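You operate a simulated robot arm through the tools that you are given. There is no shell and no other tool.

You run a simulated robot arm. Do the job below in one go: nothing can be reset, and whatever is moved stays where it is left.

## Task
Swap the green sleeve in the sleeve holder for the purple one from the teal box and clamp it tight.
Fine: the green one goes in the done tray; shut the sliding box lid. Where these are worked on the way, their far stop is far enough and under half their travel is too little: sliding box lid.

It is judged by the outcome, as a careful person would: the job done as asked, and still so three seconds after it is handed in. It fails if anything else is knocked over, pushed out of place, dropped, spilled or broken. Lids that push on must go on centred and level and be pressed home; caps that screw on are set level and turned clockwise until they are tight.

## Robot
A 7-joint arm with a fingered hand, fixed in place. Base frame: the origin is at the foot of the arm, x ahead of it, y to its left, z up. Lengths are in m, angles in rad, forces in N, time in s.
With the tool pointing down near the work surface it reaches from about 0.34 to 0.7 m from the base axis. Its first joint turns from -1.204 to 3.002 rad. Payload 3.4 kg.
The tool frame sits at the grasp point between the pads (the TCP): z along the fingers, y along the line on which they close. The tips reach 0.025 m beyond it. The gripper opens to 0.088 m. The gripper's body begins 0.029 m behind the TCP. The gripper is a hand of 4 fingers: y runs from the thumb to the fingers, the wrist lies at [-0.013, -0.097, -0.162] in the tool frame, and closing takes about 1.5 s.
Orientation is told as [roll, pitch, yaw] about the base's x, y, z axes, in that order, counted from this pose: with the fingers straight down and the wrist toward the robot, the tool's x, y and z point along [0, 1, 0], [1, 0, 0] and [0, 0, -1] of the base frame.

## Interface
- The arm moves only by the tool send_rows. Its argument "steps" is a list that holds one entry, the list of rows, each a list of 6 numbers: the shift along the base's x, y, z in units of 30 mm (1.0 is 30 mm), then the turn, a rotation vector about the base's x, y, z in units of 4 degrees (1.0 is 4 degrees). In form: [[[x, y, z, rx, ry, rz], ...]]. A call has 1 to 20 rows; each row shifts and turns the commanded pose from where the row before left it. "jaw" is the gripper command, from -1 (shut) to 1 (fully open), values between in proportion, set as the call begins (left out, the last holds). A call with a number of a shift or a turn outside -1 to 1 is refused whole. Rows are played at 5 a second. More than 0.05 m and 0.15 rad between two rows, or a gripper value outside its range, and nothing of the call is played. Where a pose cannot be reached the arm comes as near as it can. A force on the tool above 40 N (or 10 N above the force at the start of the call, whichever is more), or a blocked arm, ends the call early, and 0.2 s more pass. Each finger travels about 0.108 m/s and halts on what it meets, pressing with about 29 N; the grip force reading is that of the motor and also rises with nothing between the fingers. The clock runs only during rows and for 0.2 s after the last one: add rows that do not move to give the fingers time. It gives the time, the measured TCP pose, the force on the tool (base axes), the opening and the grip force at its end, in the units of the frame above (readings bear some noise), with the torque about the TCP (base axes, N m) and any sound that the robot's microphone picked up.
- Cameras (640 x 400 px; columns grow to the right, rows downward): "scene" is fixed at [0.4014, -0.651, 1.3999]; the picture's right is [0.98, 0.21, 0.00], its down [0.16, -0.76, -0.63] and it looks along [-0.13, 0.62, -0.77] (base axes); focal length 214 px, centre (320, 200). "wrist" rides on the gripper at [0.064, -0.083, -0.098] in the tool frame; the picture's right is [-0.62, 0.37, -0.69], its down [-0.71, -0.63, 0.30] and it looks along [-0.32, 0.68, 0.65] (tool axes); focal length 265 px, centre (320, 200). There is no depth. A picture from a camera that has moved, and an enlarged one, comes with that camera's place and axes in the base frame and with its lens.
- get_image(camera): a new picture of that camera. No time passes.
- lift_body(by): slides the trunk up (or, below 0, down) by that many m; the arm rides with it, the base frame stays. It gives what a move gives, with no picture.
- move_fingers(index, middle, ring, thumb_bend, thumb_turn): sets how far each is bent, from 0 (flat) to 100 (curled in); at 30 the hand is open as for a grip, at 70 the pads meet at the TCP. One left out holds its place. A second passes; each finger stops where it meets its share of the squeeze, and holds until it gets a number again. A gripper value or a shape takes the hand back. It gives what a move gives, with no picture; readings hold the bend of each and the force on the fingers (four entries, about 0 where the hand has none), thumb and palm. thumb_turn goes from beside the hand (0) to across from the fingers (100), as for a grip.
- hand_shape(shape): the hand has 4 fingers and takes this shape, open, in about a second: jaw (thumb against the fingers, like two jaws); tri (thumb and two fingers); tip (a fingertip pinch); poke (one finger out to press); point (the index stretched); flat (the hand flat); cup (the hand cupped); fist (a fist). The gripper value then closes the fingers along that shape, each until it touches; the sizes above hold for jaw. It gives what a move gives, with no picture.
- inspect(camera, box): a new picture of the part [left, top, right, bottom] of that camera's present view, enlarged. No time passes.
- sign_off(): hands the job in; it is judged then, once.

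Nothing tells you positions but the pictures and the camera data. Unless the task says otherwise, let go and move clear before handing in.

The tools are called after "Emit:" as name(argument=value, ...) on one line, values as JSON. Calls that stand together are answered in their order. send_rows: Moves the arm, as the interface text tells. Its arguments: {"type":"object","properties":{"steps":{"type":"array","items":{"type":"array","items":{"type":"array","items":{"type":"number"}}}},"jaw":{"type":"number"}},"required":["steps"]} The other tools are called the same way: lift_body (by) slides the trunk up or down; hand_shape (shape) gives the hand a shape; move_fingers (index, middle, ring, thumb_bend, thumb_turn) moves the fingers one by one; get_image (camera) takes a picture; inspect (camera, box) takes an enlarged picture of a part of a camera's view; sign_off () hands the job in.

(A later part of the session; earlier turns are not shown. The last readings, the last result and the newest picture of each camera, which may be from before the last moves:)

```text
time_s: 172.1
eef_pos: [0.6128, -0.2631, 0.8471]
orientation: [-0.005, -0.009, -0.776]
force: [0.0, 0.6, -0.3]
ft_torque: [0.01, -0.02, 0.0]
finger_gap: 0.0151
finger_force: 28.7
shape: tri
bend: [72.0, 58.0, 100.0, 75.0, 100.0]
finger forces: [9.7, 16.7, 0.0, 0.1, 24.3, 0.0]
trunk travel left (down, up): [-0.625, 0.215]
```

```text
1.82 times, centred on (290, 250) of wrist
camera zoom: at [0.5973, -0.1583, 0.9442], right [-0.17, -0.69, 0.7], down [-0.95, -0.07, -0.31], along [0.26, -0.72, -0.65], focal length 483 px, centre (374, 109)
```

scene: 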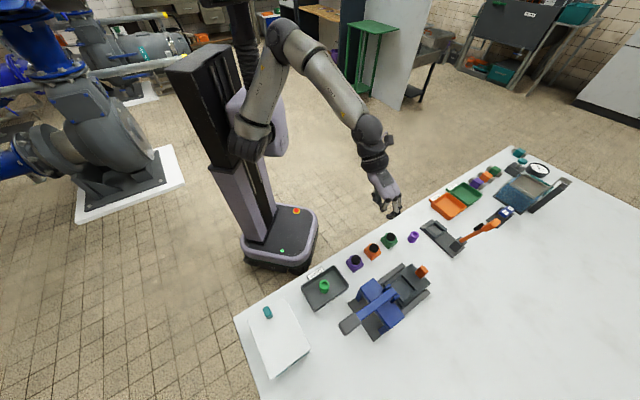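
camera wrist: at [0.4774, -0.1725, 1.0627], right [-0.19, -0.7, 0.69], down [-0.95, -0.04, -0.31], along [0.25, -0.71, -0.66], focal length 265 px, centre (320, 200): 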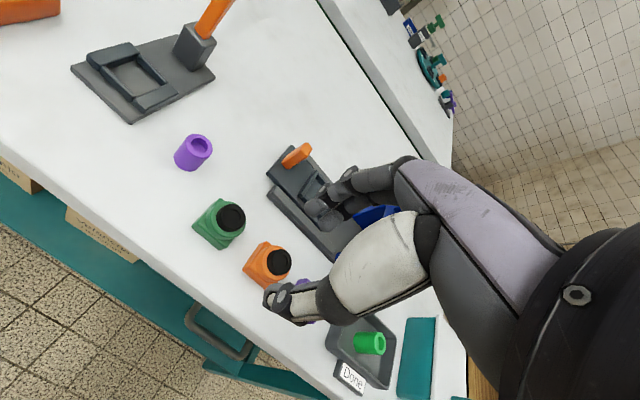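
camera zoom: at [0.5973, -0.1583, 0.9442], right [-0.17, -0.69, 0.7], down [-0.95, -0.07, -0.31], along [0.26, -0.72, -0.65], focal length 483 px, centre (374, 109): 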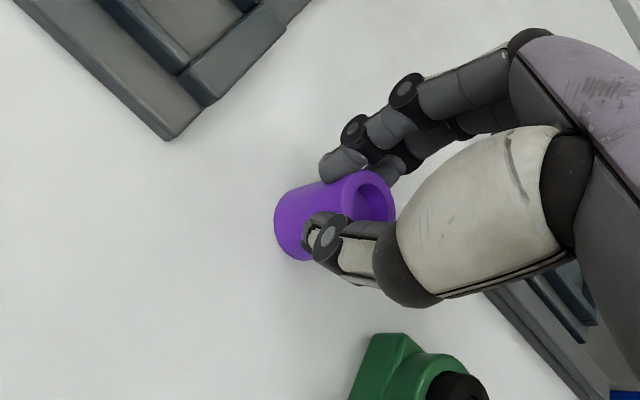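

The purple sleeve is gripped firmly. Lifting and moving over the holder pocket.

Emit:
send_rows(steps=[[[0, 0, 0.3, 0, 0, 0], [0, 0, 0.5, 0, 0, 0], [0, 0, 0.6, 0, 0, 0], [0, 0, 0.7, 0, 0, 0], [0, 0, 0.7, 0, 0, -0.1], [0, 0, 0, 0, 0, 0]]])

Emit:
inspect(camera="wrist", box=[100, 80, 400, 380])

Emit:
inspect(camera="scene", box=[390, 160, 490, 260])

```text
time_s: 173.5
eef_pos: [0.6117, -0.2619, 0.9294]
orientation: [-0.005, -0.009, -0.784]
force: [-0.5, 0.0, -0.3]
ft_torque: [-0.02, 0.01, 0.01]
finger_gap: 0.0149
finger_force: 29.1
shape: tri
bend: [72.0, 58.0, 100.0, 75.0, 100.0]
finger forces: [9.7, 16.9, 0.0, 0.0, 24.2, 0.0]
trunk travel left (down, up): [-0.625, 0.215]
```

```text
1.33 times, centred on (250, 230) of wrist
camera zoom: at [0.5978, -0.1578, 1.028], right [-0.18, -0.69, 0.7], down [-0.95, -0.06, -0.31], along [0.26, -0.72, -0.65], focal length 354 px, centre (413, 160)
```

zoom: 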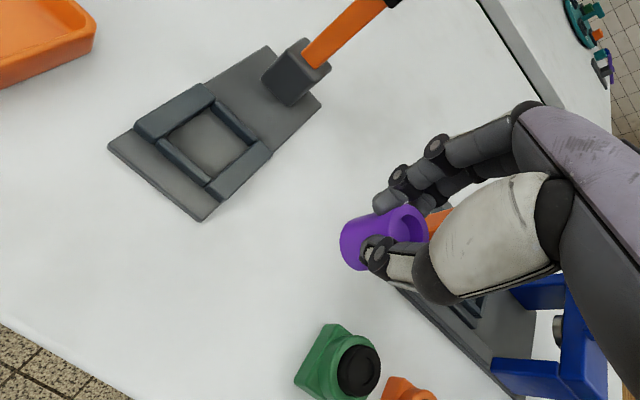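

```text
4.00 times, centred on (440, 210) of scene
camera zoom: at [0.4014, -0.651, 1.3999], right [0.98, 0.21, 0.0], down [0.16, -0.76, -0.63], along [-0.13, 0.62, -0.77], focal length 858 px, centre (-160, 160)
```

zoom: 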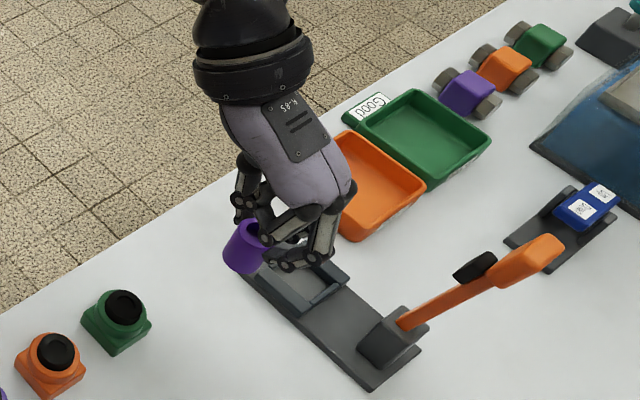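

I'll return to exactly the TCP pose from which the green sleeve was lifted, since the in-hand position matches, then lower straight down.

Emit:
send_rows(steps=[[[0.5, 0.2, 0.25, 0, 0, 0], [0.6, 0.3, 0.25, 0, 0, 0], [0.65, 0.37, 0.1, 0, 0, 0], [0.69, 0.37, 0, 0, 0, 0], [0, 0, 0, 0, 0, 0], [0, 0, 0, 0, 0, 0]]])

Emit:
inspect(camera="wrist", box=[120, 120, 400, 380])

Emit:
inspect(camera="scene", box=[400, 160, 490, 260])

```text
time_s: 174.9
eef_pos: [0.6866, -0.2269, 0.949]
orientation: [-0.006, -0.008, -0.783]
force: [0.1, 0.6, -0.8]
ft_torque: [-0.02, 0.02, 0.01]
finger_gap: 0.0147
finger_force: 28.9
shape: tri
bend: [72.0, 58.0, 100.0, 75.0, 100.0]
finger forces: [10.0, 17.2, 0.0, 0.0, 24.0, 0.0]
trunk travel left (down, up): [-0.625, 0.215]
```

```text
1.54 times, centred on (260, 250) of wrist
camera zoom: at [0.6722, -0.1221, 1.0458], right [-0.18, -0.69, 0.7], down [-0.95, -0.06, -0.31], along [0.26, -0.72, -0.65], focal length 408 px, centre (412, 123)
```

zoom: 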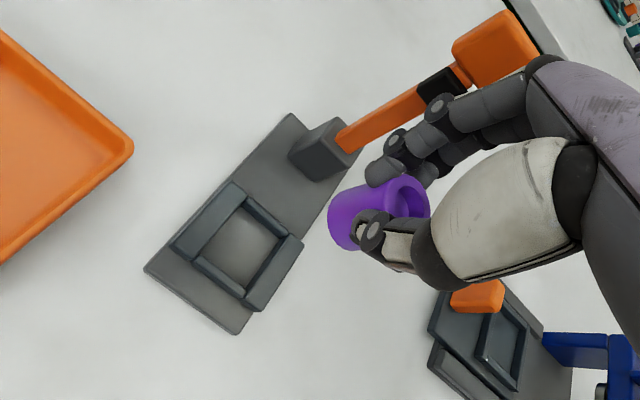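

```text
4.00 times, centred on (445, 210) of scene
camera zoom: at [0.4014, -0.651, 1.3999], right [0.98, 0.21, 0.0], down [0.16, -0.76, -0.63], along [-0.13, 0.62, -0.77], focal length 858 px, centre (-180, 160)
```

zoom: 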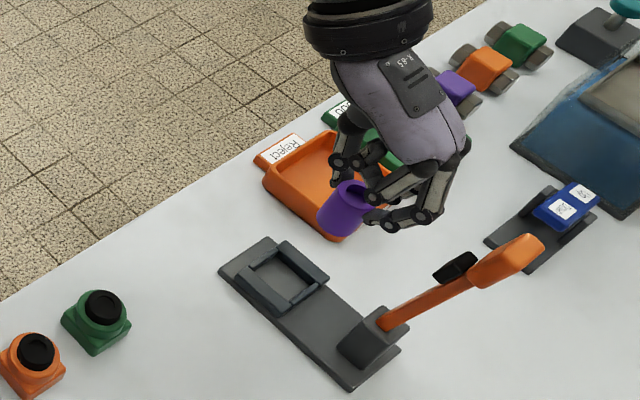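

Purple's in-hand position matches what green's was. I'll fine-adjust by about 3 mm to green's extraction point, then descend in steps.

Emit:
send_rows(steps=[[[-0.047, 0.09, 0, 0, 0, 0], [0, 0, -0.3, 0, 0, 0], [0, 0, -0.4, 0, 0, 0], [0, 0, -0.4, 0, 0, 0], [0, 0, -0.4, 0, 0, 0], [0, 0, -0.3, 0, 0, 0], [0, 0, 0, 0, 0, 0], [0, 0, 0, 0, 0, 0]]])

Emit:
inspect(camera="wrist", box=[140, 120, 380, 360])

Emit:
inspect(camera="scene", box=[405, 180, 475, 260])

```text
time_s: 176.7
eef_pos: [0.6837, -0.2232, 0.8931]
orientation: [-0.006, -0.008, -0.785]
force: [0.0, 0.3, -0.5]
ft_torque: [0.0, -0.02, 0.0]
finger_gap: 0.0147
finger_force: 29.0
shape: tri
bend: [72.0, 58.0, 100.0, 75.0, 100.0]
finger forces: [10.0, 17.3, 0.0, 0.0, 24.0, 0.0]
trunk travel left (down, up): [-0.625, 0.215]
```

```text
1.67 times, centred on (260, 240) of wrist
camera zoom: at [0.6699, -0.1191, 0.9914], right [-0.18, -0.69, 0.7], down [-0.95, -0.06, -0.31], along [0.26, -0.72, -0.65], focal length 442 px, centre (420, 133)
```

zoom: 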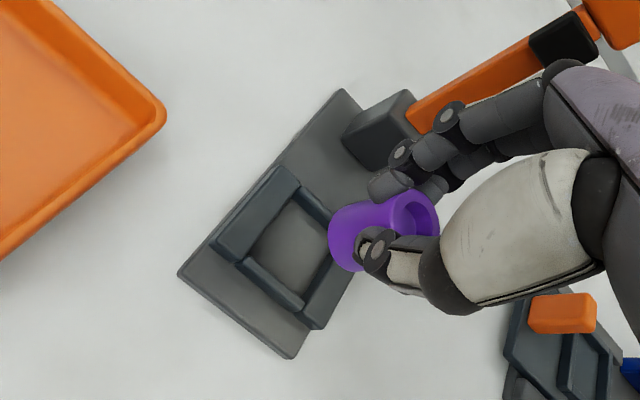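

```text
5.00 times, centred on (440, 220) of scene
camera zoom: at [0.4014, -0.651, 1.3999], right [0.98, 0.21, 0.0], down [0.16, -0.76, -0.63], along [-0.13, 0.62, -0.77], focal length 1072 px, centre (-280, 100)
```

zoom: 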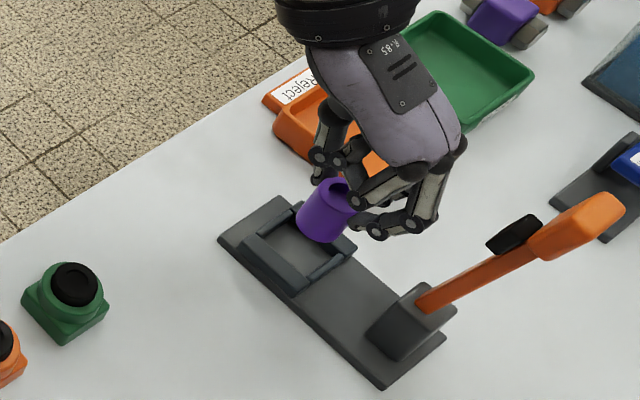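

I'd like a closer look at how the sleeve lines up with the pocket before going lower.

Emit:
inspect(camera="scene", box=[418, 205, 458, 240])

Emit:
inspect(camera="wrist", box=[190, 170, 310, 270])

```text
11.43 times, centred on (438, 222) of scene
camera zoom: at [0.4014, -0.651, 1.3999], right [0.98, 0.21, 0.0], down [0.16, -0.76, -0.63], along [-0.13, 0.62, -0.77], focal length 2451 px, centre (-1029, -57)
```

zoom: 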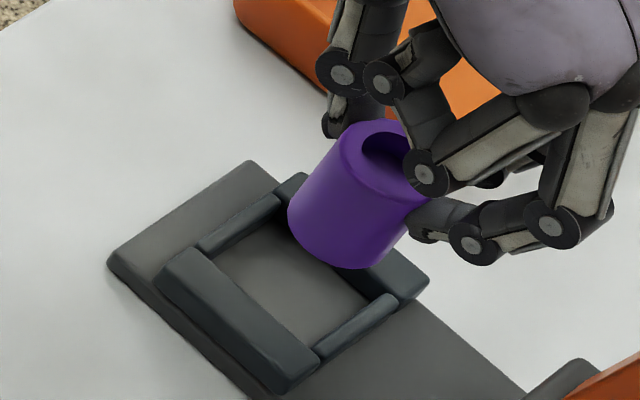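

```text
4.00 times, centred on (250, 220) of wrist
camera zoom: at [0.6699, -0.1191, 0.9914], right [-0.18, -0.69, 0.7], down [-0.95, -0.06, -0.31], along [0.26, -0.72, -0.65], focal length 1062 px, centre (600, 120)
```

zoom: 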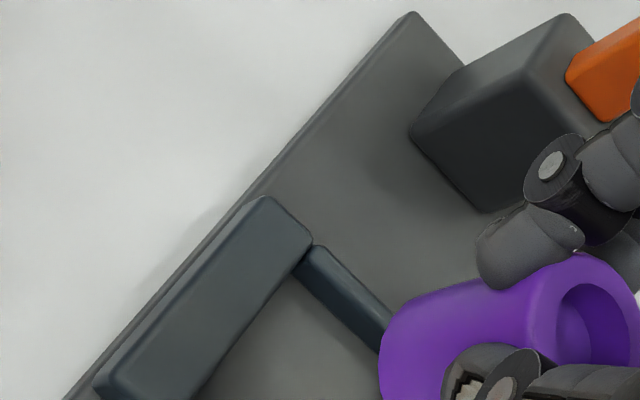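

Combining both views, the pocket centre is about 3 mm back and 3 mm to the left of where the sleeve would land. I'll correct by that and go down a little more, then re-check.

Emit:
send_rows(steps=[[[0, 0.12, 0, 0, 0, 0], [0, 0, -0.2, 0, 0, 0], [0, 0, -0.25, 0, 0, 0], [0, 0, 0, 0, 0, 0], [0, 0, 0, 0, 0, 0]]])

Emit:
inspect(camera="scene", box=[418, 205, 458, 240])

Emit:
inspect(camera="wrist", box=[190, 160, 350, 300])

```text
time_s: 177.9
eef_pos: [0.6832, -0.22, 0.8802]
orientation: [-0.006, -0.008, -0.782]
force: [-0.8, -0.1, -0.8]
ft_torque: [-0.03, 0.01, -0.06]
finger_gap: 0.0147
finger_force: 29.1
shape: tri
bend: [72.0, 58.0, 100.0, 75.0, 100.0]
finger forces: [9.9, 17.3, 0.0, 0.0, 24.0, 0.0]
trunk travel left (down, up): [-0.625, 0.215]
```

```text
11.43 times, centred on (438, 222) of scene
camera zoom: at [0.4014, -0.651, 1.3999], right [0.98, 0.21, 0.0], down [0.16, -0.76, -0.63], along [-0.13, 0.62, -0.77], focal length 2451 px, centre (-1029, -57)
```

zoom: 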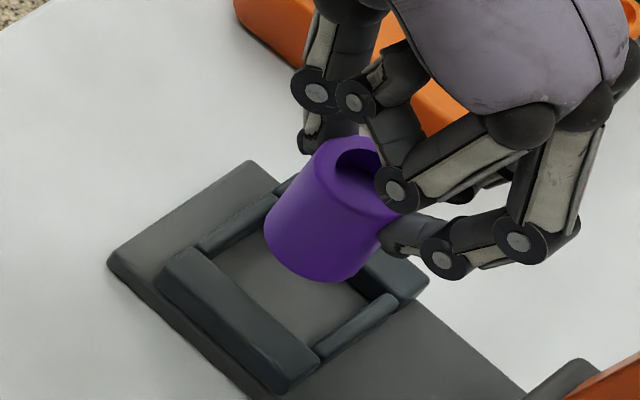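

```text
2.86 times, centred on (270, 230) of wrist
camera zoom: at [0.6695, -0.1151, 0.9781], right [-0.18, -0.69, 0.7], down [-0.95, -0.06, -0.31], along [0.26, -0.72, -0.65], focal length 758 px, centre (463, 114)
```

zoom: 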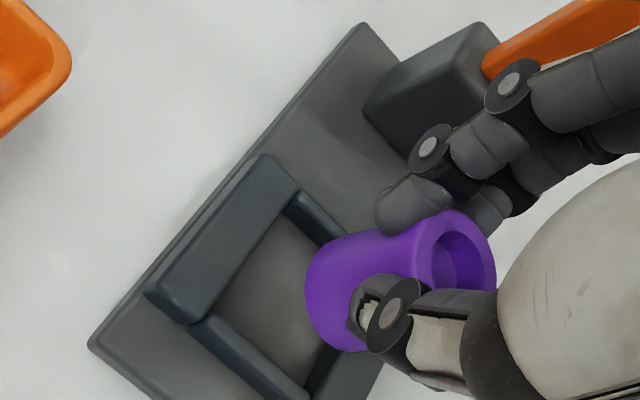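

Both views now agree to about 1 mm. A tiny final correction and a slow descent into the pocket.

Emit:
send_rows(steps=[[[0, 0.045, 0, 0, 0, 0], [0, 0, -0.15, 0, 0, 0], [0, 0, -0.15, 0, 0, 0], [0, 0, 0, 0, 0, 0]]])

Emit:
send_rows(steps=[[[0, 0, -0.12, 0, 0, 0], [0, 0, -0.12, 0, 0, 0], [0, 0, 0, 0, 0, 0]]])

Emit:
inspect(camera="scene", box=[418, 205, 458, 240])

Emit:
inspect(camera="wrist", box=[190, 160, 350, 300])

```text
time_s: 178.9
eef_pos: [0.6826, -0.2191, 0.8718]
orientation: [-0.005, -0.008, -0.786]
force: [0.2, 0.6, -1.3]
ft_torque: [-0.01, 0.0, -0.03]
finger_gap: 0.0147
finger_force: 28.8
shape: tri
bend: [72.0, 58.0, 100.0, 75.0, 100.0]
finger forces: [10.1, 17.3, 0.0, 0.0, 24.1, 0.0]
trunk travel left (down, up): [-0.625, 0.215]
```

```text
time_s: 179.7
eef_pos: [0.6848, -0.2172, 0.8642]
orientation: [-0.005, -0.008, -0.784]
force: [0.4, 0.6, -0.4]
ft_torque: [0.02, -0.02, -0.01]
finger_gap: 0.0144
finger_force: 29.1
shape: tri
bend: [72.0, 58.0, 100.0, 75.0, 100.0]
finger forces: [10.0, 17.4, 0.0, 0.0, 24.0, 0.0]
trunk travel left (down, up): [-0.625, 0.215]
```

```text
11.43 times, centred on (438, 222) of scene
camera zoom: at [0.4014, -0.651, 1.3999], right [0.98, 0.21, 0.0], down [0.16, -0.76, -0.63], along [-0.13, 0.62, -0.77], focal length 2451 px, centre (-1029, -57)
```

zoom: 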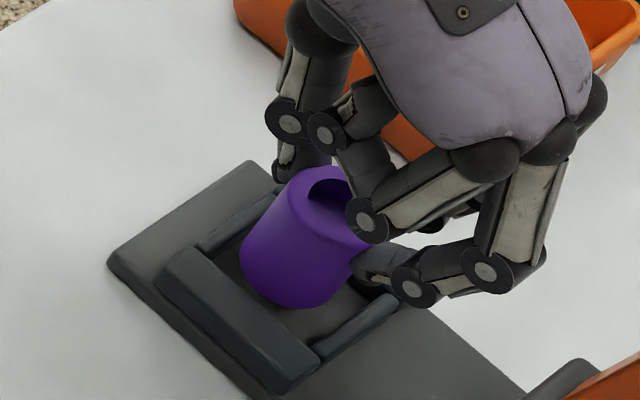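

```text
2.86 times, centred on (270, 230) of wrist
camera zoom: at [0.6694, -0.1137, 0.9621], right [-0.18, -0.69, 0.7], down [-0.95, -0.06, -0.31], along [0.26, -0.72, -0.65], focal length 758 px, centre (463, 114)
```

zoom: 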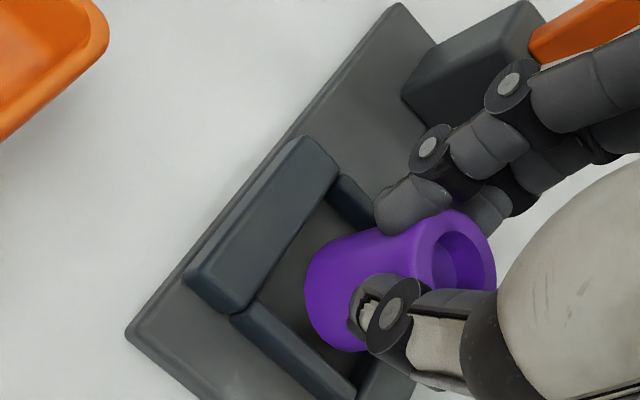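

Emit:
send_rows(steps=[[[0, 0, -0.1, 0, 0, 0], [0, 0, -0.1, 0, 0, 0], [0, 0, 0, 0, 0, 0]]])

Emit:
send_rows(steps=[[[0, 0, -0.07, 0, 0, 0], [0, 0, -0.05, 0, 0, 0], [0, 0, 0, 0, 0, 0]]])

Emit:
inspect(camera="scene", box=[418, 205, 458, 240])

```text
time_s: 180.5
eef_pos: [0.6838, -0.2189, 0.8584]
orientation: [-0.004, -0.007, -0.782]
force: [0.2, -0.2, -0.7]
ft_torque: [-0.02, -0.03, 0.02]
finger_gap: 0.0147
finger_force: 29.4
shape: tri
bend: [72.0, 58.0, 100.0, 75.0, 100.0]
finger forces: [10.0, 17.4, 0.0, 0.0, 24.0, 0.0]
trunk travel left (down, up): [-0.625, 0.215]
```

```text
time_s: 181.3
eef_pos: [0.6837, -0.2176, 0.855]
orientation: [-0.004, -0.009, -0.785]
force: [0.8, 0.0, -0.3]
ft_torque: [0.0, -0.02, -0.01]
finger_gap: 0.0149
finger_force: 28.8
shape: tri
bend: [72.0, 58.0, 100.0, 75.0, 100.0]
finger forces: [10.1, 17.3, 0.0, 0.0, 24.0, 0.1]
trunk travel left (down, up): [-0.625, 0.215]
```

```text
11.43 times, centred on (438, 222) of scene
camera zoom: at [0.4014, -0.651, 1.3999], right [0.98, 0.21, 0.0], down [0.16, -0.76, -0.63], along [-0.13, 0.62, -0.77], focal length 2451 px, centre (-1029, -57)
```

zoom: 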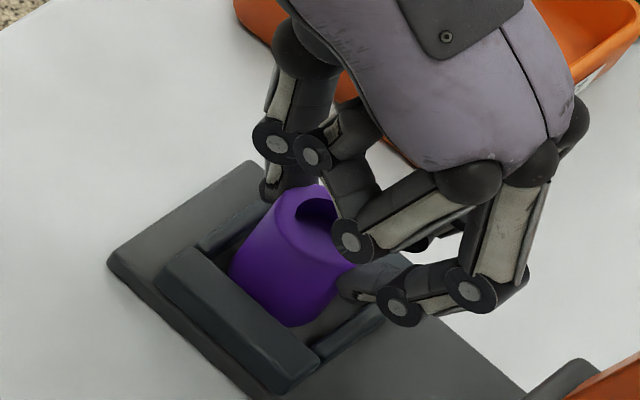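

The sleeve is going into the pocket with no side force. A little further until it touches the floor.

Emit:
send_rows(steps=[[[0, 0, -0.06, 0, 0, 0], [0, 0, 0, 0, 0, 0]]])

Emit:
send_rows(steps=[[[0, 0, -0.06, 0, 0, 0], [0, 0, 0, 0, 0, 0]]])

Emit:
send_rows(steps=[[[0, 0, -0.06, 0, 0, 0], [0, 0, 0, 0, 0, 0]]])

```text
time_s: 181.9
eef_pos: [0.6837, -0.2175, 0.8533]
orientation: [-0.005, -0.01, -0.783]
force: [1.1, 1.0, 2.7]
ft_torque: [-0.04, -0.05, 0.03]
finger_gap: 0.0149
finger_force: 28.8
shape: tri
bend: [72.0, 58.0, 100.0, 75.0, 100.0]
finger forces: [10.6, 17.9, 0.0, 0.0, 24.3, 0.1]
trunk travel left (down, up): [-0.625, 0.215]
```

```text
time_s: 182.5
eef_pos: [0.6833, -0.217, 0.8522]
orientation: [-0.004, -0.011, -0.785]
force: [2.4, -0.1, 8.5]
ft_torque: [-0.07, -0.07, 0.0]
finger_gap: 0.0148
finger_force: 29.3
shape: tri
bend: [72.0, 58.0, 100.0, 76.0, 100.0]
finger forces: [11.5, 18.7, 0.0, 0.1, 24.9, 0.0]
trunk travel left (down, up): [-0.625, 0.215]
```

```text
time_s: 183.1
eef_pos: [0.6829, -0.2163, 0.852]
orientation: [-0.003, -0.016, -0.783]
force: [3.3, 0.0, 14.5]
ft_torque: [-0.09, -0.07, -0.02]
finger_gap: 0.0157
finger_force: 29.4
shape: tri
bend: [72.0, 57.0, 100.0, 76.0, 100.0]
finger forces: [12.4, 19.7, 0.1, 0.1, 25.7, 0.0]
trunk travel left (down, up): [-0.625, 0.215]
```

Contact at z ≈ 0.853, exactly where the green sleeve sat. Releasing and lifting straight up.

Emit:
send_rows(steps=[[[0, 0, 0.08, 0, 0, 0], [0, 0, 0, 0, 0, 0], [0, 0, 0, 0, 0, 0], [0, 0, 0, 0, 0, 0], [0, 0, 0, 0, 0, 0]]], jaw=0.15)

Emit:
inspect(camera="wrist", box=[190, 160, 350, 300])

Emit:
inspect(camera="scene", box=[418, 205, 458, 240])

```text
time_s: 184.3
eef_pos: [0.6846, -0.2168, 0.8508]
orientation: [-0.005, -0.009, -0.784]
force: [-0.2, -0.6, 0.0]
ft_torque: [-0.02, -0.01, 0.02]
finger_gap: 0.0501
finger_force: 0.0
shape: tri
bend: [74.0, 42.0, 99.0, 66.0, 100.0]
finger forces: [0.0, 0.1, 0.0, 0.1, 0.1, 0.0]
trunk travel left (down, up): [-0.625, 0.215]
```

```text
2.86 times, centred on (270, 230) of wrist
camera zoom: at [0.6696, -0.1134, 0.9493], right [-0.18, -0.69, 0.7], down [-0.95, -0.06, -0.31], along [0.26, -0.72, -0.65], focal length 758 px, centre (463, 114)
```

zoom: 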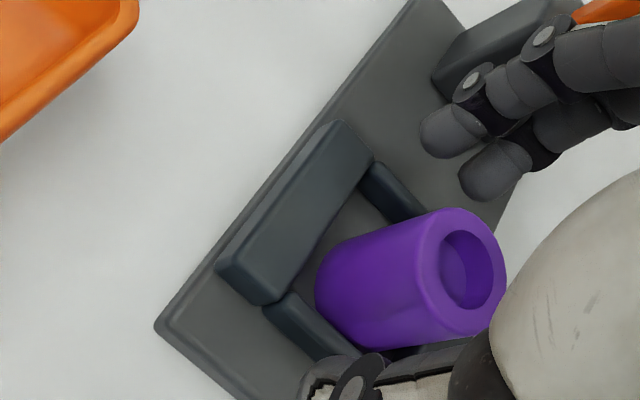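

```text
11.43 times, centred on (438, 222) of scene
camera zoom: at [0.4014, -0.651, 1.3999], right [0.98, 0.21, 0.0], down [0.16, -0.76, -0.63], along [-0.13, 0.62, -0.77], focal length 2451 px, centre (-1029, -57)
```

zoom: 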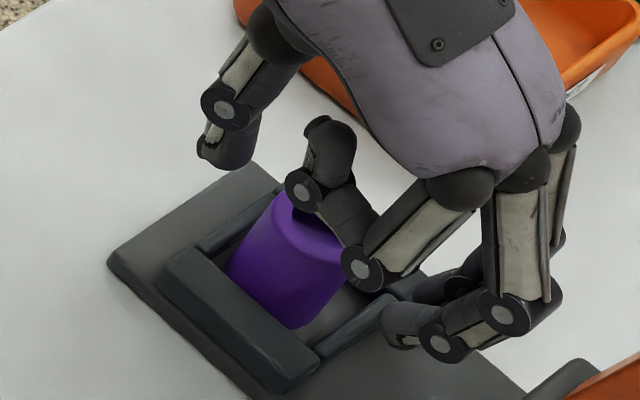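

The purple sleeve sits in the pocket. Lifting away.

Emit:
send_rows(steps=[[[0, 0, 0.3, 0, 0, 0], [0, 0, 0.4, 0, 0, 0], [0, 0, 0.5, 0, 0, 0], [0, 0, 0.6, 0, 0, 0], [0, 0, 0.7, 0, 0, 0], [-0.3, 0.3, 0.7, 0, 0, 0], [-0.5, 0.5, 0.3, 0, 0, 0], [0, 0, 0, 0, 0, 0]]])

Emit:
inspect(camera="wrist", box=[100, 100, 340, 340])

Emit:
inspect(camera="scene", box=[400, 160, 500, 260])

```text
time_s: 186.1
eef_pos: [0.6617, -0.1938, 0.9559]
orientation: [-0.006, -0.009, -0.783]
force: [-0.4, -0.2, 0.6]
ft_torque: [-0.04, 0.0, 0.01]
finger_gap: 0.0503
finger_force: 0.1
shape: tri
bend: [74.0, 42.0, 99.0, 66.0, 100.0]
finger forces: [0.0, 0.0, 0.0, 0.0, 0.0, 0.1]
trunk travel left (down, up): [-0.625, 0.215]
```

```text
1.67 times, centred on (220, 220) of wrist
camera zoom: at [0.647, -0.0905, 1.0551], right [-0.18, -0.69, 0.7], down [-0.95, -0.06, -0.31], along [0.26, -0.72, -0.65], focal length 442 px, centre (487, 167)
```

zoom: 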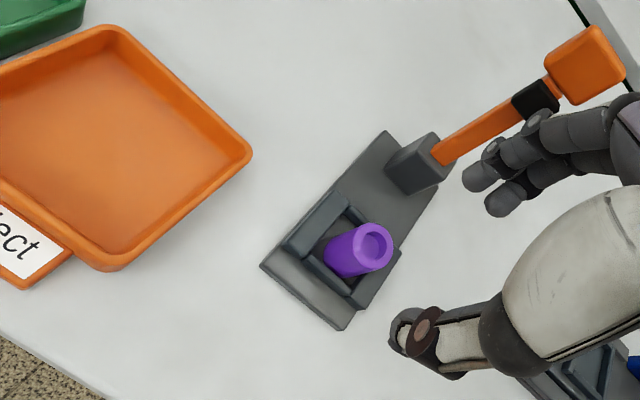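

```text
4.00 times, centred on (450, 210) of scene
camera zoom: at [0.4014, -0.651, 1.3999], right [0.98, 0.21, 0.0], down [0.16, -0.76, -0.63], along [-0.13, 0.62, -0.77], focal length 858 px, centre (-200, 160)
```

zoom: 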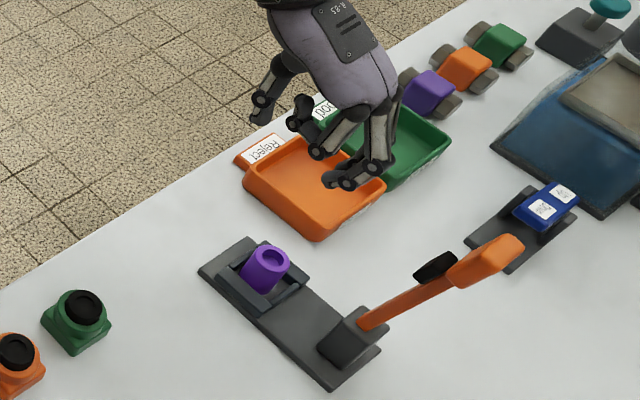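

The purple sleeve stands properly in the pocket. To swing the lever back I need to reach behind its knob, so I'll raise the trunk for reach and open the hand wide.

Emit:
lift_body(by=0.15)

Emit:
send_rows(steps=[[[0.3, -0.3, -0.2, 0, 0, 0], [0.4, -0.4, -0.3, 0, 0, 0], [0.4, -0.4, -0.3, 0, 0, 0], [0.4, -0.4, -0.3, 0, 0, 0], [0.4, -0.4, -0.3, 0, 0, 0], [0.4, -0.4, -0.3, 0, 0, 0], [0.25, -0.25, -0.3, 0, 0, 0], [0, 0, 0, 0, 0, 0]]], jaw=1)

Emit:
get_image(camera="wrist")

Emit:
inspect(camera="scene", box=[390, 120, 510, 260])

```text
time_s: 187.9
eef_pos: [0.6615, -0.1949, 1.1076]
orientation: [-0.005, -0.008, -0.784]
force: [-0.3, -0.6, 0.5]
ft_torque: [0.0, -0.02, 0.0]
finger_gap: 0.0503
finger_force: 0.0
shape: tri
bend: [74.0, 42.0, 99.0, 66.0, 100.0]
finger forces: [0.0, 0.0, 0.1, 0.1, 0.0, 0.0]
trunk travel left (down, up): [-0.775, 0.065]
```

```text
time_s: 189.7
eef_pos: [0.7156, -0.2703, 1.0475]
orientation: [-0.005, -0.009, -0.784]
force: [0.2, 0.4, -0.3]
ft_torque: [0.02, 0.02, -0.01]
finger_gap: 0.0875
finger_force: 0.0
shape: tri
bend: [30.0, 30.0, 99.0, 30.0, 98.0]
finger forces: [0.0, 0.1, 0.0, 0.0, 0.1, 0.1]
out of reach, approached as far as the arm can: row 6, 7
trunk travel left (down, up): [-0.775, 0.065]
```

```text
taken
camera wrist: at [0.702, -0.1674, 1.1454], right [-0.18, -0.69, 0.7], down [-0.95, -0.06, -0.31], along [0.26, -0.72, -0.65], focal length 265 px, centre (320, 200)
```

wrist: 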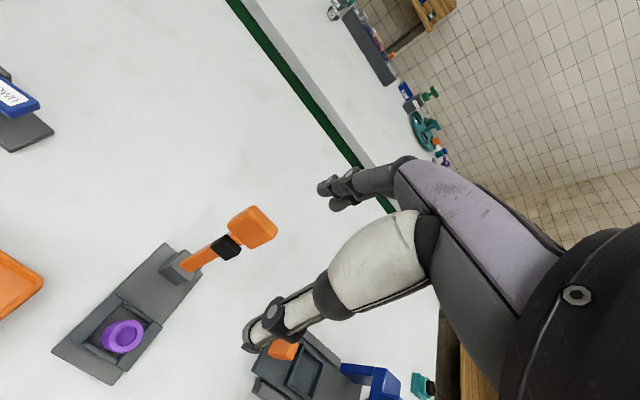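

```text
2.86 times, centred on (450, 190) of scene
camera zoom: at [0.4014, -0.651, 1.3999], right [0.98, 0.21, 0.0], down [0.16, -0.76, -0.63], along [-0.13, 0.62, -0.77], focal length 613 px, centre (-51, 229)
```

zoom: 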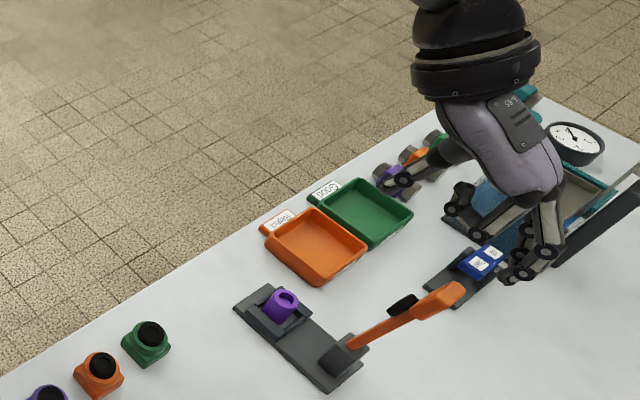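

This stretch is at the limit of the arm's forward reach. I'll back off, lower the trunk a bit and tilt the hand about 20° outward, which extends the reach, so the fingers can hook behind the lever.

Emit:
send_rows(steps=[[[-0.4, 0.4, 0.1, 0, 0, 0], [-0.5, 0.5, 0.1, 0, 0, 0], [-0.5, 0.5, 0, 0, 0, 0], [-0.5, 0.6, 0, 0, 0, 0], [0, 0, 0, 0, 0, 0]]])

Emit:
lift_body(by=-0.1)

Emit:
send_rows(steps=[[[0, 0, 0.2, -0.7, -0.7, 0], [0, 0, 0.2, -0.7, -0.7, 0], [0, 0, 0.2, -0.7, -0.7, 0], [0, 0, 0.2, -0.7, -0.7, 0], [0, 0, 0.2, -0.7, -0.7, 0], [0, 0, 0, 0, 0, 0]]])

Emit:
get_image(camera="wrist")

Emit:
inspect(camera="scene", box=[390, 120, 510, 260])

```text
time_s: 190.9
eef_pos: [0.6608, -0.2133, 1.0522]
orientation: [-0.005, -0.009, -0.783]
force: [-0.3, 0.1, -0.6]
ft_torque: [-0.01, -0.01, -0.01]
finger_gap: 0.0875
finger_force: 0.1
shape: tri
bend: [30.0, 30.0, 99.0, 30.0, 98.0]
finger forces: [0.0, 0.1, 0.0, 0.0, 0.1, 0.0]
trunk travel left (down, up): [-0.775, 0.065]
```

```text
time_s: 192.2
eef_pos: [0.6593, -0.2116, 0.9519]
orientation: [-0.005, -0.009, -0.784]
force: [0.0, 1.1, -0.7]
ft_torque: [0.03, -0.01, -0.03]
finger_gap: 0.088
finger_force: 0.0
shape: tri
bend: [30.0, 30.0, 99.0, 30.0, 98.0]
finger forces: [0.0, 0.1, 0.0, 0.0, 0.0, 0.0]
trunk travel left (down, up): [-0.675, 0.165]
```

```text
time_s: 193.6
eef_pos: [0.658, -0.2214, 0.9755]
orientation: [-0.006, -0.339, -0.801]
force: [-0.3, 0.4, 0.5]
ft_torque: [-0.01, 0.0, 0.0]
finger_gap: 0.0878
finger_force: 0.1
shape: tri
bend: [30.0, 30.0, 99.0, 30.0, 98.0]
finger forces: [0.0, 0.0, 0.1, 0.0, 0.0, 0.0]
trunk travel left (down, up): [-0.675, 0.165]
```

```text
taken
camera wrist: at [0.6269, -0.0979, 1.0409], right [-0.36, -0.51, 0.78], down [-0.86, -0.14, -0.49], along [0.36, -0.85, -0.39], focal length 265 px, centre (320, 200)
```

wrist: 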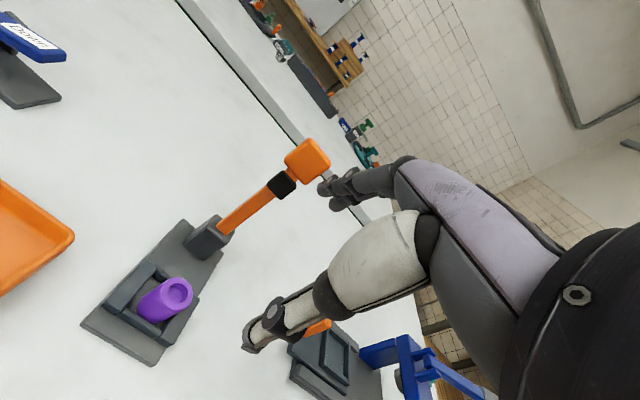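

```text
2.86 times, centred on (450, 190) of scene
camera zoom: at [0.4014, -0.651, 1.3999], right [0.98, 0.21, 0.0], down [0.16, -0.76, -0.63], along [-0.13, 0.62, -0.77], focal length 613 px, centre (-51, 229)
```

zoom: 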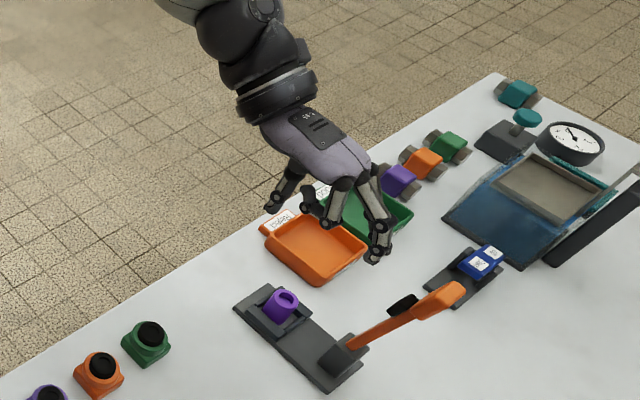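

The tilt went as intended. The knob is at about (0.748, -0.289, 0.959). I'll raise slightly, shift in line with it, and move out over its top.

Emit:
send_rows(steps=[[[0.26, 0.26, 0.5, 0, 0, 0], [0.26, 0.26, 0.5, 0, 0, 0], [0.3, -0.3, 0, 0, 0, 0], [0.35, -0.35, 0, 0, 0, 0], [0.4, -0.4, 0, 0, 0, 0], [0.4, -0.4, 0, 0, 0, 0], [0.4, -0.4, 0, 0, 0, 0], [0.25, -0.25, 0, 0, 0, 0], [0, 0, 0, 0, 0, 0]]])

Emit:
get_image(camera="wrist")

Emit:
inspect(camera="scene", box=[400, 130, 510, 260])

```text
time_s: 195.6
eef_pos: [0.738, -0.2583, 1.0135]
orientation: [-0.006, -0.354, -0.785]
force: [0.0, 0.2, -0.8]
ft_torque: [0.0, -0.01, -0.01]
finger_gap: 0.0879
finger_force: 0.1
shape: tri
bend: [30.0, 30.0, 99.0, 30.0, 98.0]
finger forces: [0.0, 0.0, 0.0, 0.0, 0.0, 0.0]
trunk travel left (down, up): [-0.675, 0.165]
```

```text
taken
camera wrist: at [0.7038, -0.1357, 1.0771], right [-0.36, -0.51, 0.78], down [-0.85, -0.16, -0.5], along [0.38, -0.84, -0.37], focal length 265 px, centre (320, 200)
```

wrist: 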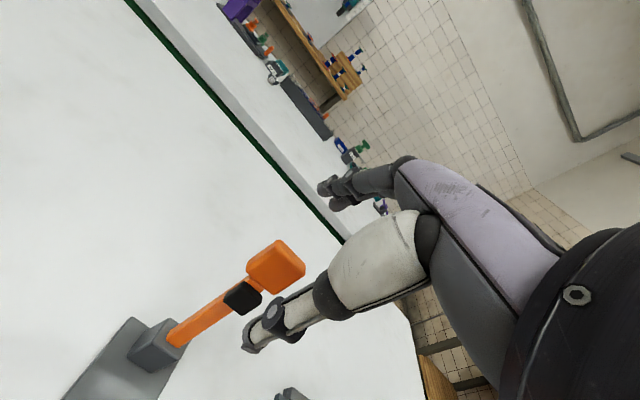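

```text
3.08 times, centred on (455, 195) of scene
camera zoom: at [0.4014, -0.651, 1.3999], right [0.98, 0.21, 0.0], down [0.16, -0.76, -0.63], along [-0.13, 0.62, -0.77], focal length 660 px, centre (-95, 215)
```

zoom: 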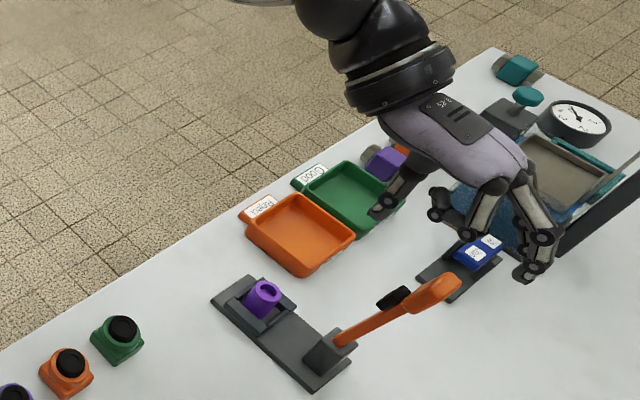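

Emit:
send_rows(steps=[[[-0.09, -0.09, 0, 0, 0, 0], [-0.09, -0.09, 0, 0, 0, 0], [0, 0, -0.3, 0, 0, 0], [0, 0, -0.4, 0, 0, 0], [0, 0, -0.4, 0, 0, 0], [0, 0, -0.4, 0, 0, 0], [0, 0, 0, 0, 0, 0]]])

Emit:
get_image(camera="wrist")

Emit:
inspect(camera="scene", box=[420, 150, 510, 260])

```text
time_s: 197.2
eef_pos: [0.7313, -0.2655, 0.967]
orientation: [-0.006, -0.355, -0.781]
force: [-0.7, 0.0, 0.2]
ft_torque: [0.04, 0.01, -0.01]
finger_gap: 0.0876
finger_force: 0.1
shape: tri
bend: [30.0, 30.0, 99.0, 30.0, 98.0]
finger forces: [0.1, 0.0, 0.0, 0.1, 0.1, 0.0]
trunk travel left (down, up): [-0.675, 0.165]
```

```text
taken
camera wrist: at [0.6981, -0.1416, 1.0312], right [-0.36, -0.51, 0.78], down [-0.85, -0.16, -0.5], along [0.38, -0.84, -0.37], focal length 265 px, centre (320, 200)
```

wrist: 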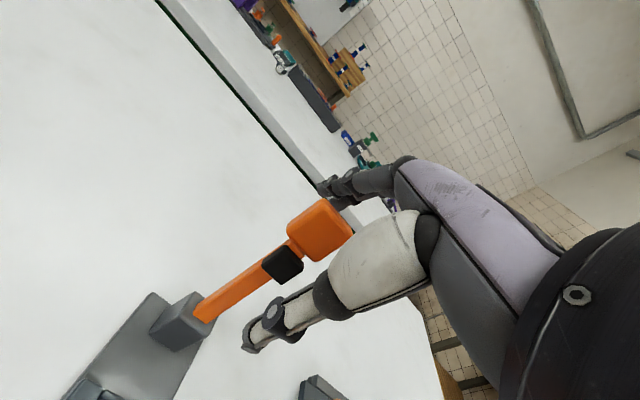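

```text
3.64 times, centred on (465, 205) of scene
camera zoom: at [0.4014, -0.651, 1.3999], right [0.98, 0.21, 0.0], down [0.16, -0.76, -0.63], along [-0.13, 0.62, -0.77], focal length 780 px, centre (-207, 182)
```

zoom: 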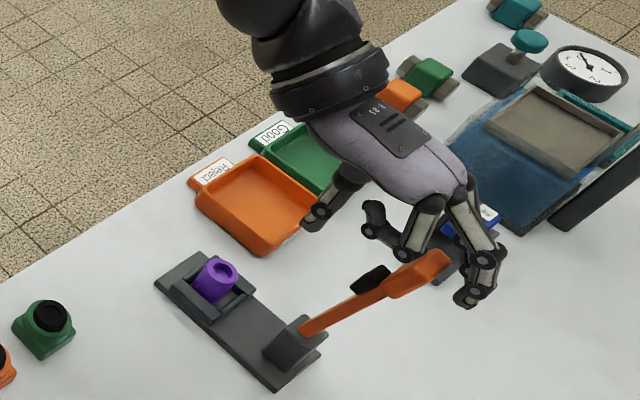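

The knob is now between thumb and fingers. Pulling it back toward the robot.

Emit:
send_rows(steps=[[[-0.25, 0.25, 0, 0, 0, 0], [-0.25, 0.25, 0, 0, 0, 0], [-0.25, 0.25, 0, 0, 0, 0], [-0.25, 0.25, 0, 0, 0, 0], [0, 0, 0, 0, 0, 0]]])

Emit:
get_image(camera="wrist")

Emit:
inspect(camera="scene", box=[420, 150, 510, 260])

```text
time_s: 198.4
eef_pos: [0.703, -0.2353, 0.9676]
orientation: [-0.005, -0.355, -0.784]
force: [0.2, -0.4, 0.5]
ft_torque: [-0.02, -0.01, 0.0]
finger_gap: 0.0881
finger_force: 0.0
shape: tri
bend: [30.0, 30.0, 99.0, 30.0, 98.0]
finger forces: [0.6, 0.0, 0.1, 0.0, 0.0, 0.0]
trunk travel left (down, up): [-0.675, 0.165]
```

```text
taken
camera wrist: at [0.6691, -0.1111, 1.0322], right [-0.36, -0.51, 0.78], down [-0.85, -0.16, -0.5], along [0.38, -0.84, -0.37], focal length 265 px, centre (320, 200)
```

wrist: 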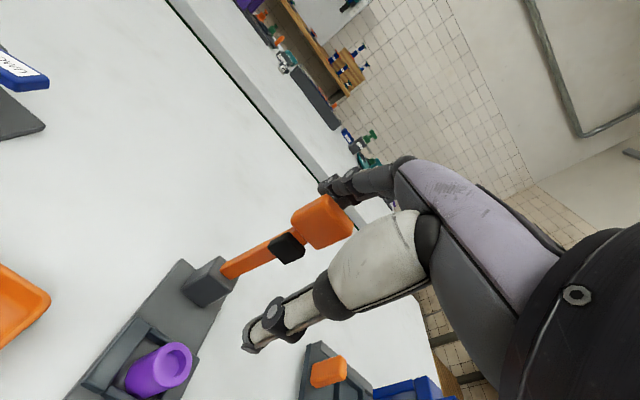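

```text
3.64 times, centred on (465, 205) of scene
camera zoom: at [0.4014, -0.651, 1.3999], right [0.98, 0.21, 0.0], down [0.16, -0.76, -0.63], along [-0.13, 0.62, -0.77], focal length 780 px, centre (-207, 182)
```

zoom: 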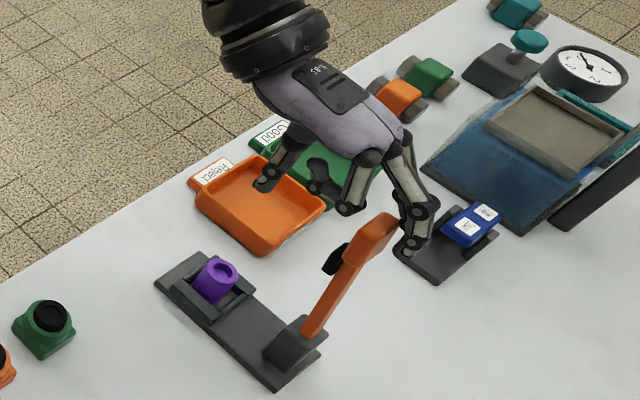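

It follows. Continuing the pull.

Emit:
send_rows(steps=[[[-0.25, 0.25, 0, 0, 0, 0], [-0.25, 0.25, 0, 0, 0, 0], [-0.25, 0.25, -0.05, 0, 0, 0], [-0.25, 0.25, -0.1, 0, 0, 0], [0, 0, 0, 0, 0, 0]]])

Emit:
get_image(camera="wrist")

Emit:
inspect(camera="scene", box=[400, 150, 500, 260])

```text
time_s: 199.6
eef_pos: [0.6721, -0.2083, 0.9599]
orientation: [-0.005, -0.349, -0.79]
force: [0.0, -0.5, -0.3]
ft_torque: [-0.02, -0.01, -0.05]
finger_gap: 0.0874
finger_force: 0.0
shape: tri
bend: [30.0, 30.0, 99.0, 30.0, 98.0]
finger forces: [0.1, 0.0, 0.1, 0.1, 0.0, 0.0]
trunk travel left (down, up): [-0.675, 0.165]
```

```text
taken
camera wrist: at [0.6388, -0.0841, 1.0245], right [-0.36, -0.51, 0.78], down [-0.85, -0.15, -0.5], along [0.37, -0.85, -0.38], focal length 265 px, centre (320, 200)
```

wrist: 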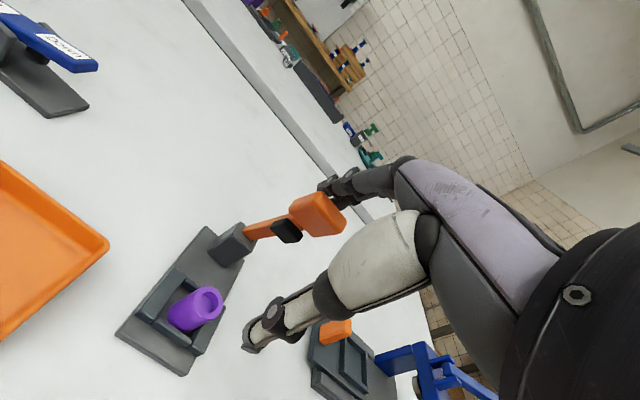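

```text
3.64 times, centred on (450, 205) of scene
camera zoom: at [0.4014, -0.651, 1.3999], right [0.98, 0.21, 0.0], down [0.16, -0.76, -0.63], along [-0.13, 0.62, -0.77], focal length 780 px, centre (-153, 182)
```

zoom: 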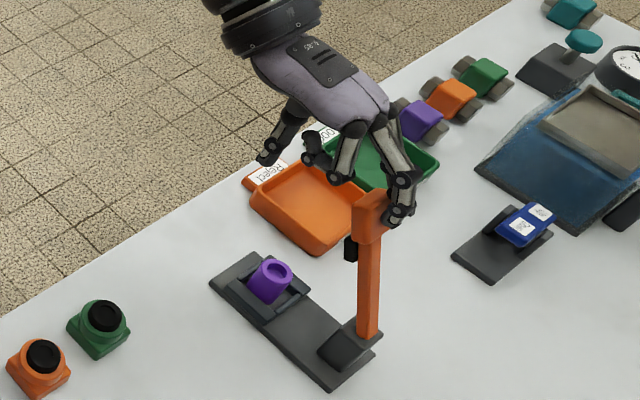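

Emit:
send_rows(steps=[[[-0.22, 0.22, -0.12, 0, 0, 0], [-0.22, 0.22, -0.16, 0, 0, 0], [-0.2, 0.2, -0.2, 0, 0, 0], [-0.18, 0.18, -0.25, 0, 0, 0], [0, 0, 0, 0, 0, 0]]])

Emit:
get_image(camera="wrist")

Emit:
inspect(camera="scene", box=[400, 150, 500, 260])

```text
time_s: 200.8
eef_pos: [0.646, -0.189, 0.9333]
orientation: [-0.008, -0.339, -0.799]
force: [0.0, 0.2, 0.3]
ft_torque: [0.0, 0.0, -0.01]
finger_gap: 0.0876
finger_force: 0.1
shape: tri
bend: [30.0, 30.0, 99.0, 30.0, 98.0]
finger forces: [0.1, 0.1, 0.1, 0.0, 0.0, 0.0]
trunk travel left (down, up): [-0.675, 0.165]
```

```text
taken
camera wrist: at [0.6159, -0.0654, 0.9989], right [-0.36, -0.51, 0.78], down [-0.86, -0.14, -0.49], along [0.36, -0.85, -0.39], focal length 265 px, centre (320, 200)
```

wrist: 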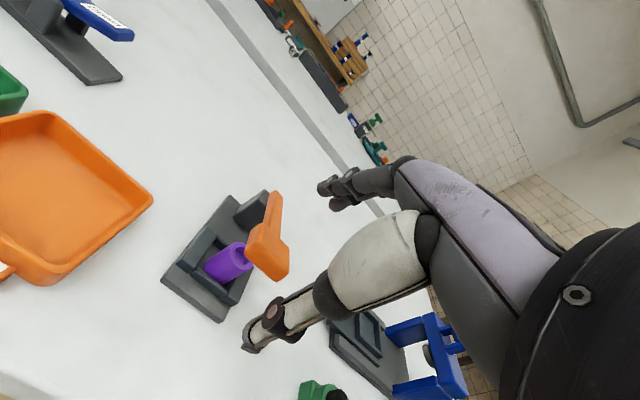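

```text
3.64 times, centred on (450, 205) of scene
camera zoom: at [0.4014, -0.651, 1.3999], right [0.98, 0.21, 0.0], down [0.16, -0.76, -0.63], along [-0.13, 0.62, -0.77], focal length 780 px, centre (-153, 182)
```

zoom: 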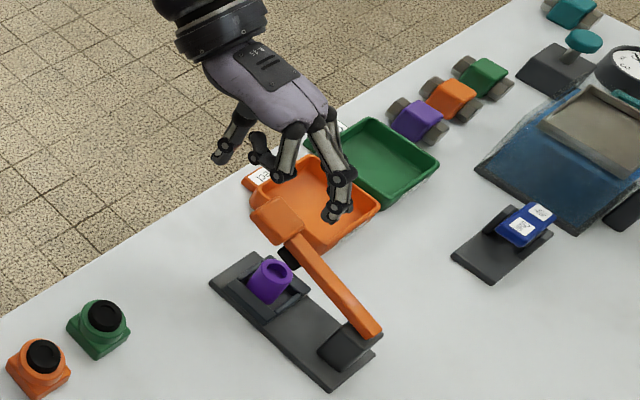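

The lever dropped ahead of the fingers to about 20° above closed. I'll lift, straighten the hand, close the fingers and press the knob down from above.

Emit:
send_rows(steps=[[[0, 0, 0.5, 0, 0, 0], [0, 0, 0.4, 0.7, 0.7, 0], [0, 0, 0.2, 0.7, 0.7, 0], [0, 0, 0, 0.7, 0.7, 0], [0, 0, 0, 0.7, 0.7, 0], [0, 0, 0, 0.7, 0.7, 0], [0, 0, 0, 0, 0, 0], [0, 0, 0, 0, 0, 0]]], jaw=-1)

Emit:
get_image(camera="wrist")

Emit:
inspect(camera="scene", box=[400, 150, 500, 260])

```text
time_s: 202.6
eef_pos: [0.6477, -0.1808, 0.9725]
orientation: [-0.006, -0.008, -0.783]
force: [0.6, -0.8, -0.5]
ft_torque: [0.01, -0.01, 0.03]
finger_gap: 0.0
finger_force: 28.8
shape: tri
bend: [70.0, 70.0, 100.0, 36.0, 100.0]
finger forces: [0.0, 0.1, 0.0, 0.1, 0.0, 0.0]
trunk travel left (down, up): [-0.675, 0.165]
```

```text
taken
camera wrist: at [0.6345, -0.0761, 1.0718], right [-0.18, -0.69, 0.7], down [-0.95, -0.06, -0.31], along [0.26, -0.72, -0.65], focal length 265 px, centre (320, 200)
```

wrist: 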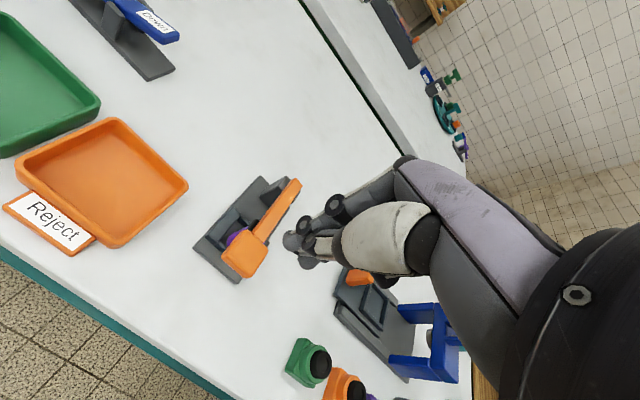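

```text
3.64 times, centred on (450, 205) of scene
camera zoom: at [0.4014, -0.651, 1.3999], right [0.98, 0.21, 0.0], down [0.16, -0.76, -0.63], along [-0.13, 0.62, -0.77], focal length 780 px, centre (-153, 182)
```

zoom: 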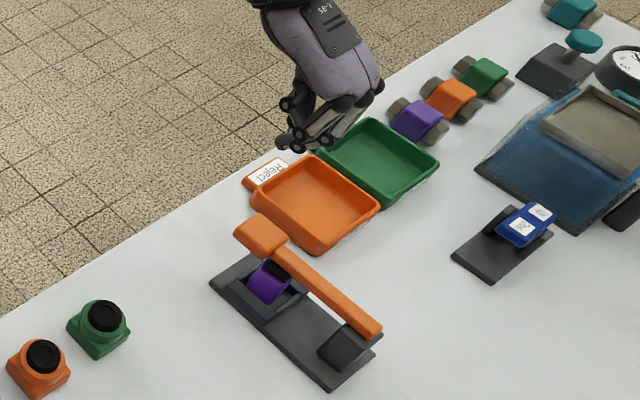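

The lever has settled down onto the purple sleeve by itself. Now I'll press the knob firmly from above to clamp it tight.

Emit:
send_rows(steps=[[[0.31, -0.3, 0, 0, 0, 0], [0.31, -0.3, -0.4, 0, 0, 0], [0, 0, -0.5, 0, 0, 0], [0, 0, -0.5, 0, 0, 0], [0, 0, -0.5, 0, 0, 0], [0, 0, -0.4, 0, 0, 0], [0, 0, 0, 0, 0, 0]]])

Emit:
inspect(camera="wrist", box=[180, 140, 400, 360])

Emit:
inspect(camera="scene", box=[400, 170, 480, 260])

```text
time_s: 204.2
eef_pos: [0.6675, -0.1987, 0.9053]
orientation: [-0.004, -0.008, -0.783]
force: [0.2, -0.7, -0.6]
ft_torque: [0.0, 0.0, 0.0]
finger_gap: 0.0
finger_force: 28.5
shape: tri
bend: [70.0, 70.0, 100.0, 36.0, 100.0]
finger forces: [0.0, 0.0, 0.0, 0.0, 0.0, 0.0]
trunk travel left (down, up): [-0.675, 0.165]
```

```text
1.82 times, centred on (290, 250) of wrist
camera zoom: at [0.6534, -0.0946, 1.0028], right [-0.18, -0.69, 0.7], down [-0.95, -0.06, -0.31], along [0.26, -0.72, -0.65], focal length 483 px, centre (374, 109)
```

zoom: 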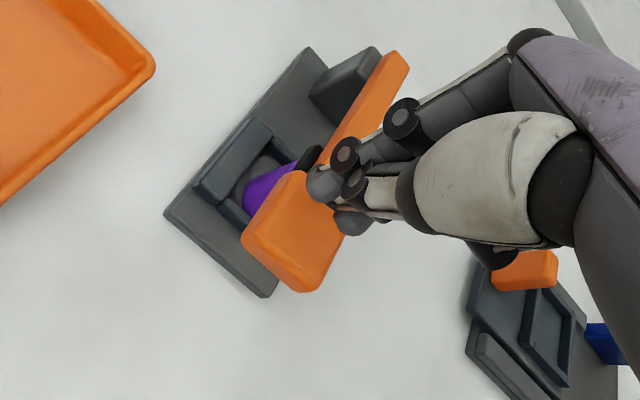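

```text
4.44 times, centred on (440, 215) of scene
camera zoom: at [0.4014, -0.651, 1.3999], right [0.98, 0.21, 0.0], down [0.16, -0.76, -0.63], along [-0.13, 0.62, -0.77], focal length 953 px, centre (-213, 133)
```

zoom: 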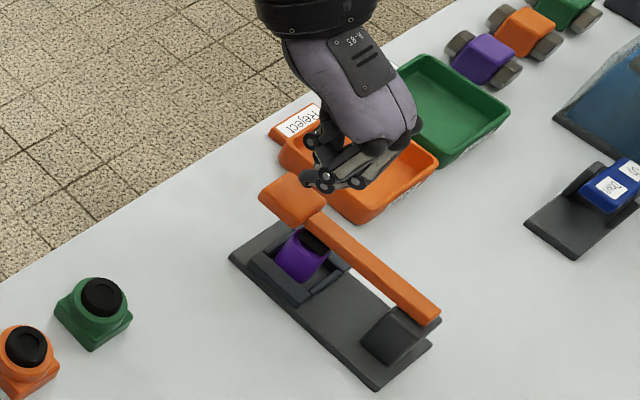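

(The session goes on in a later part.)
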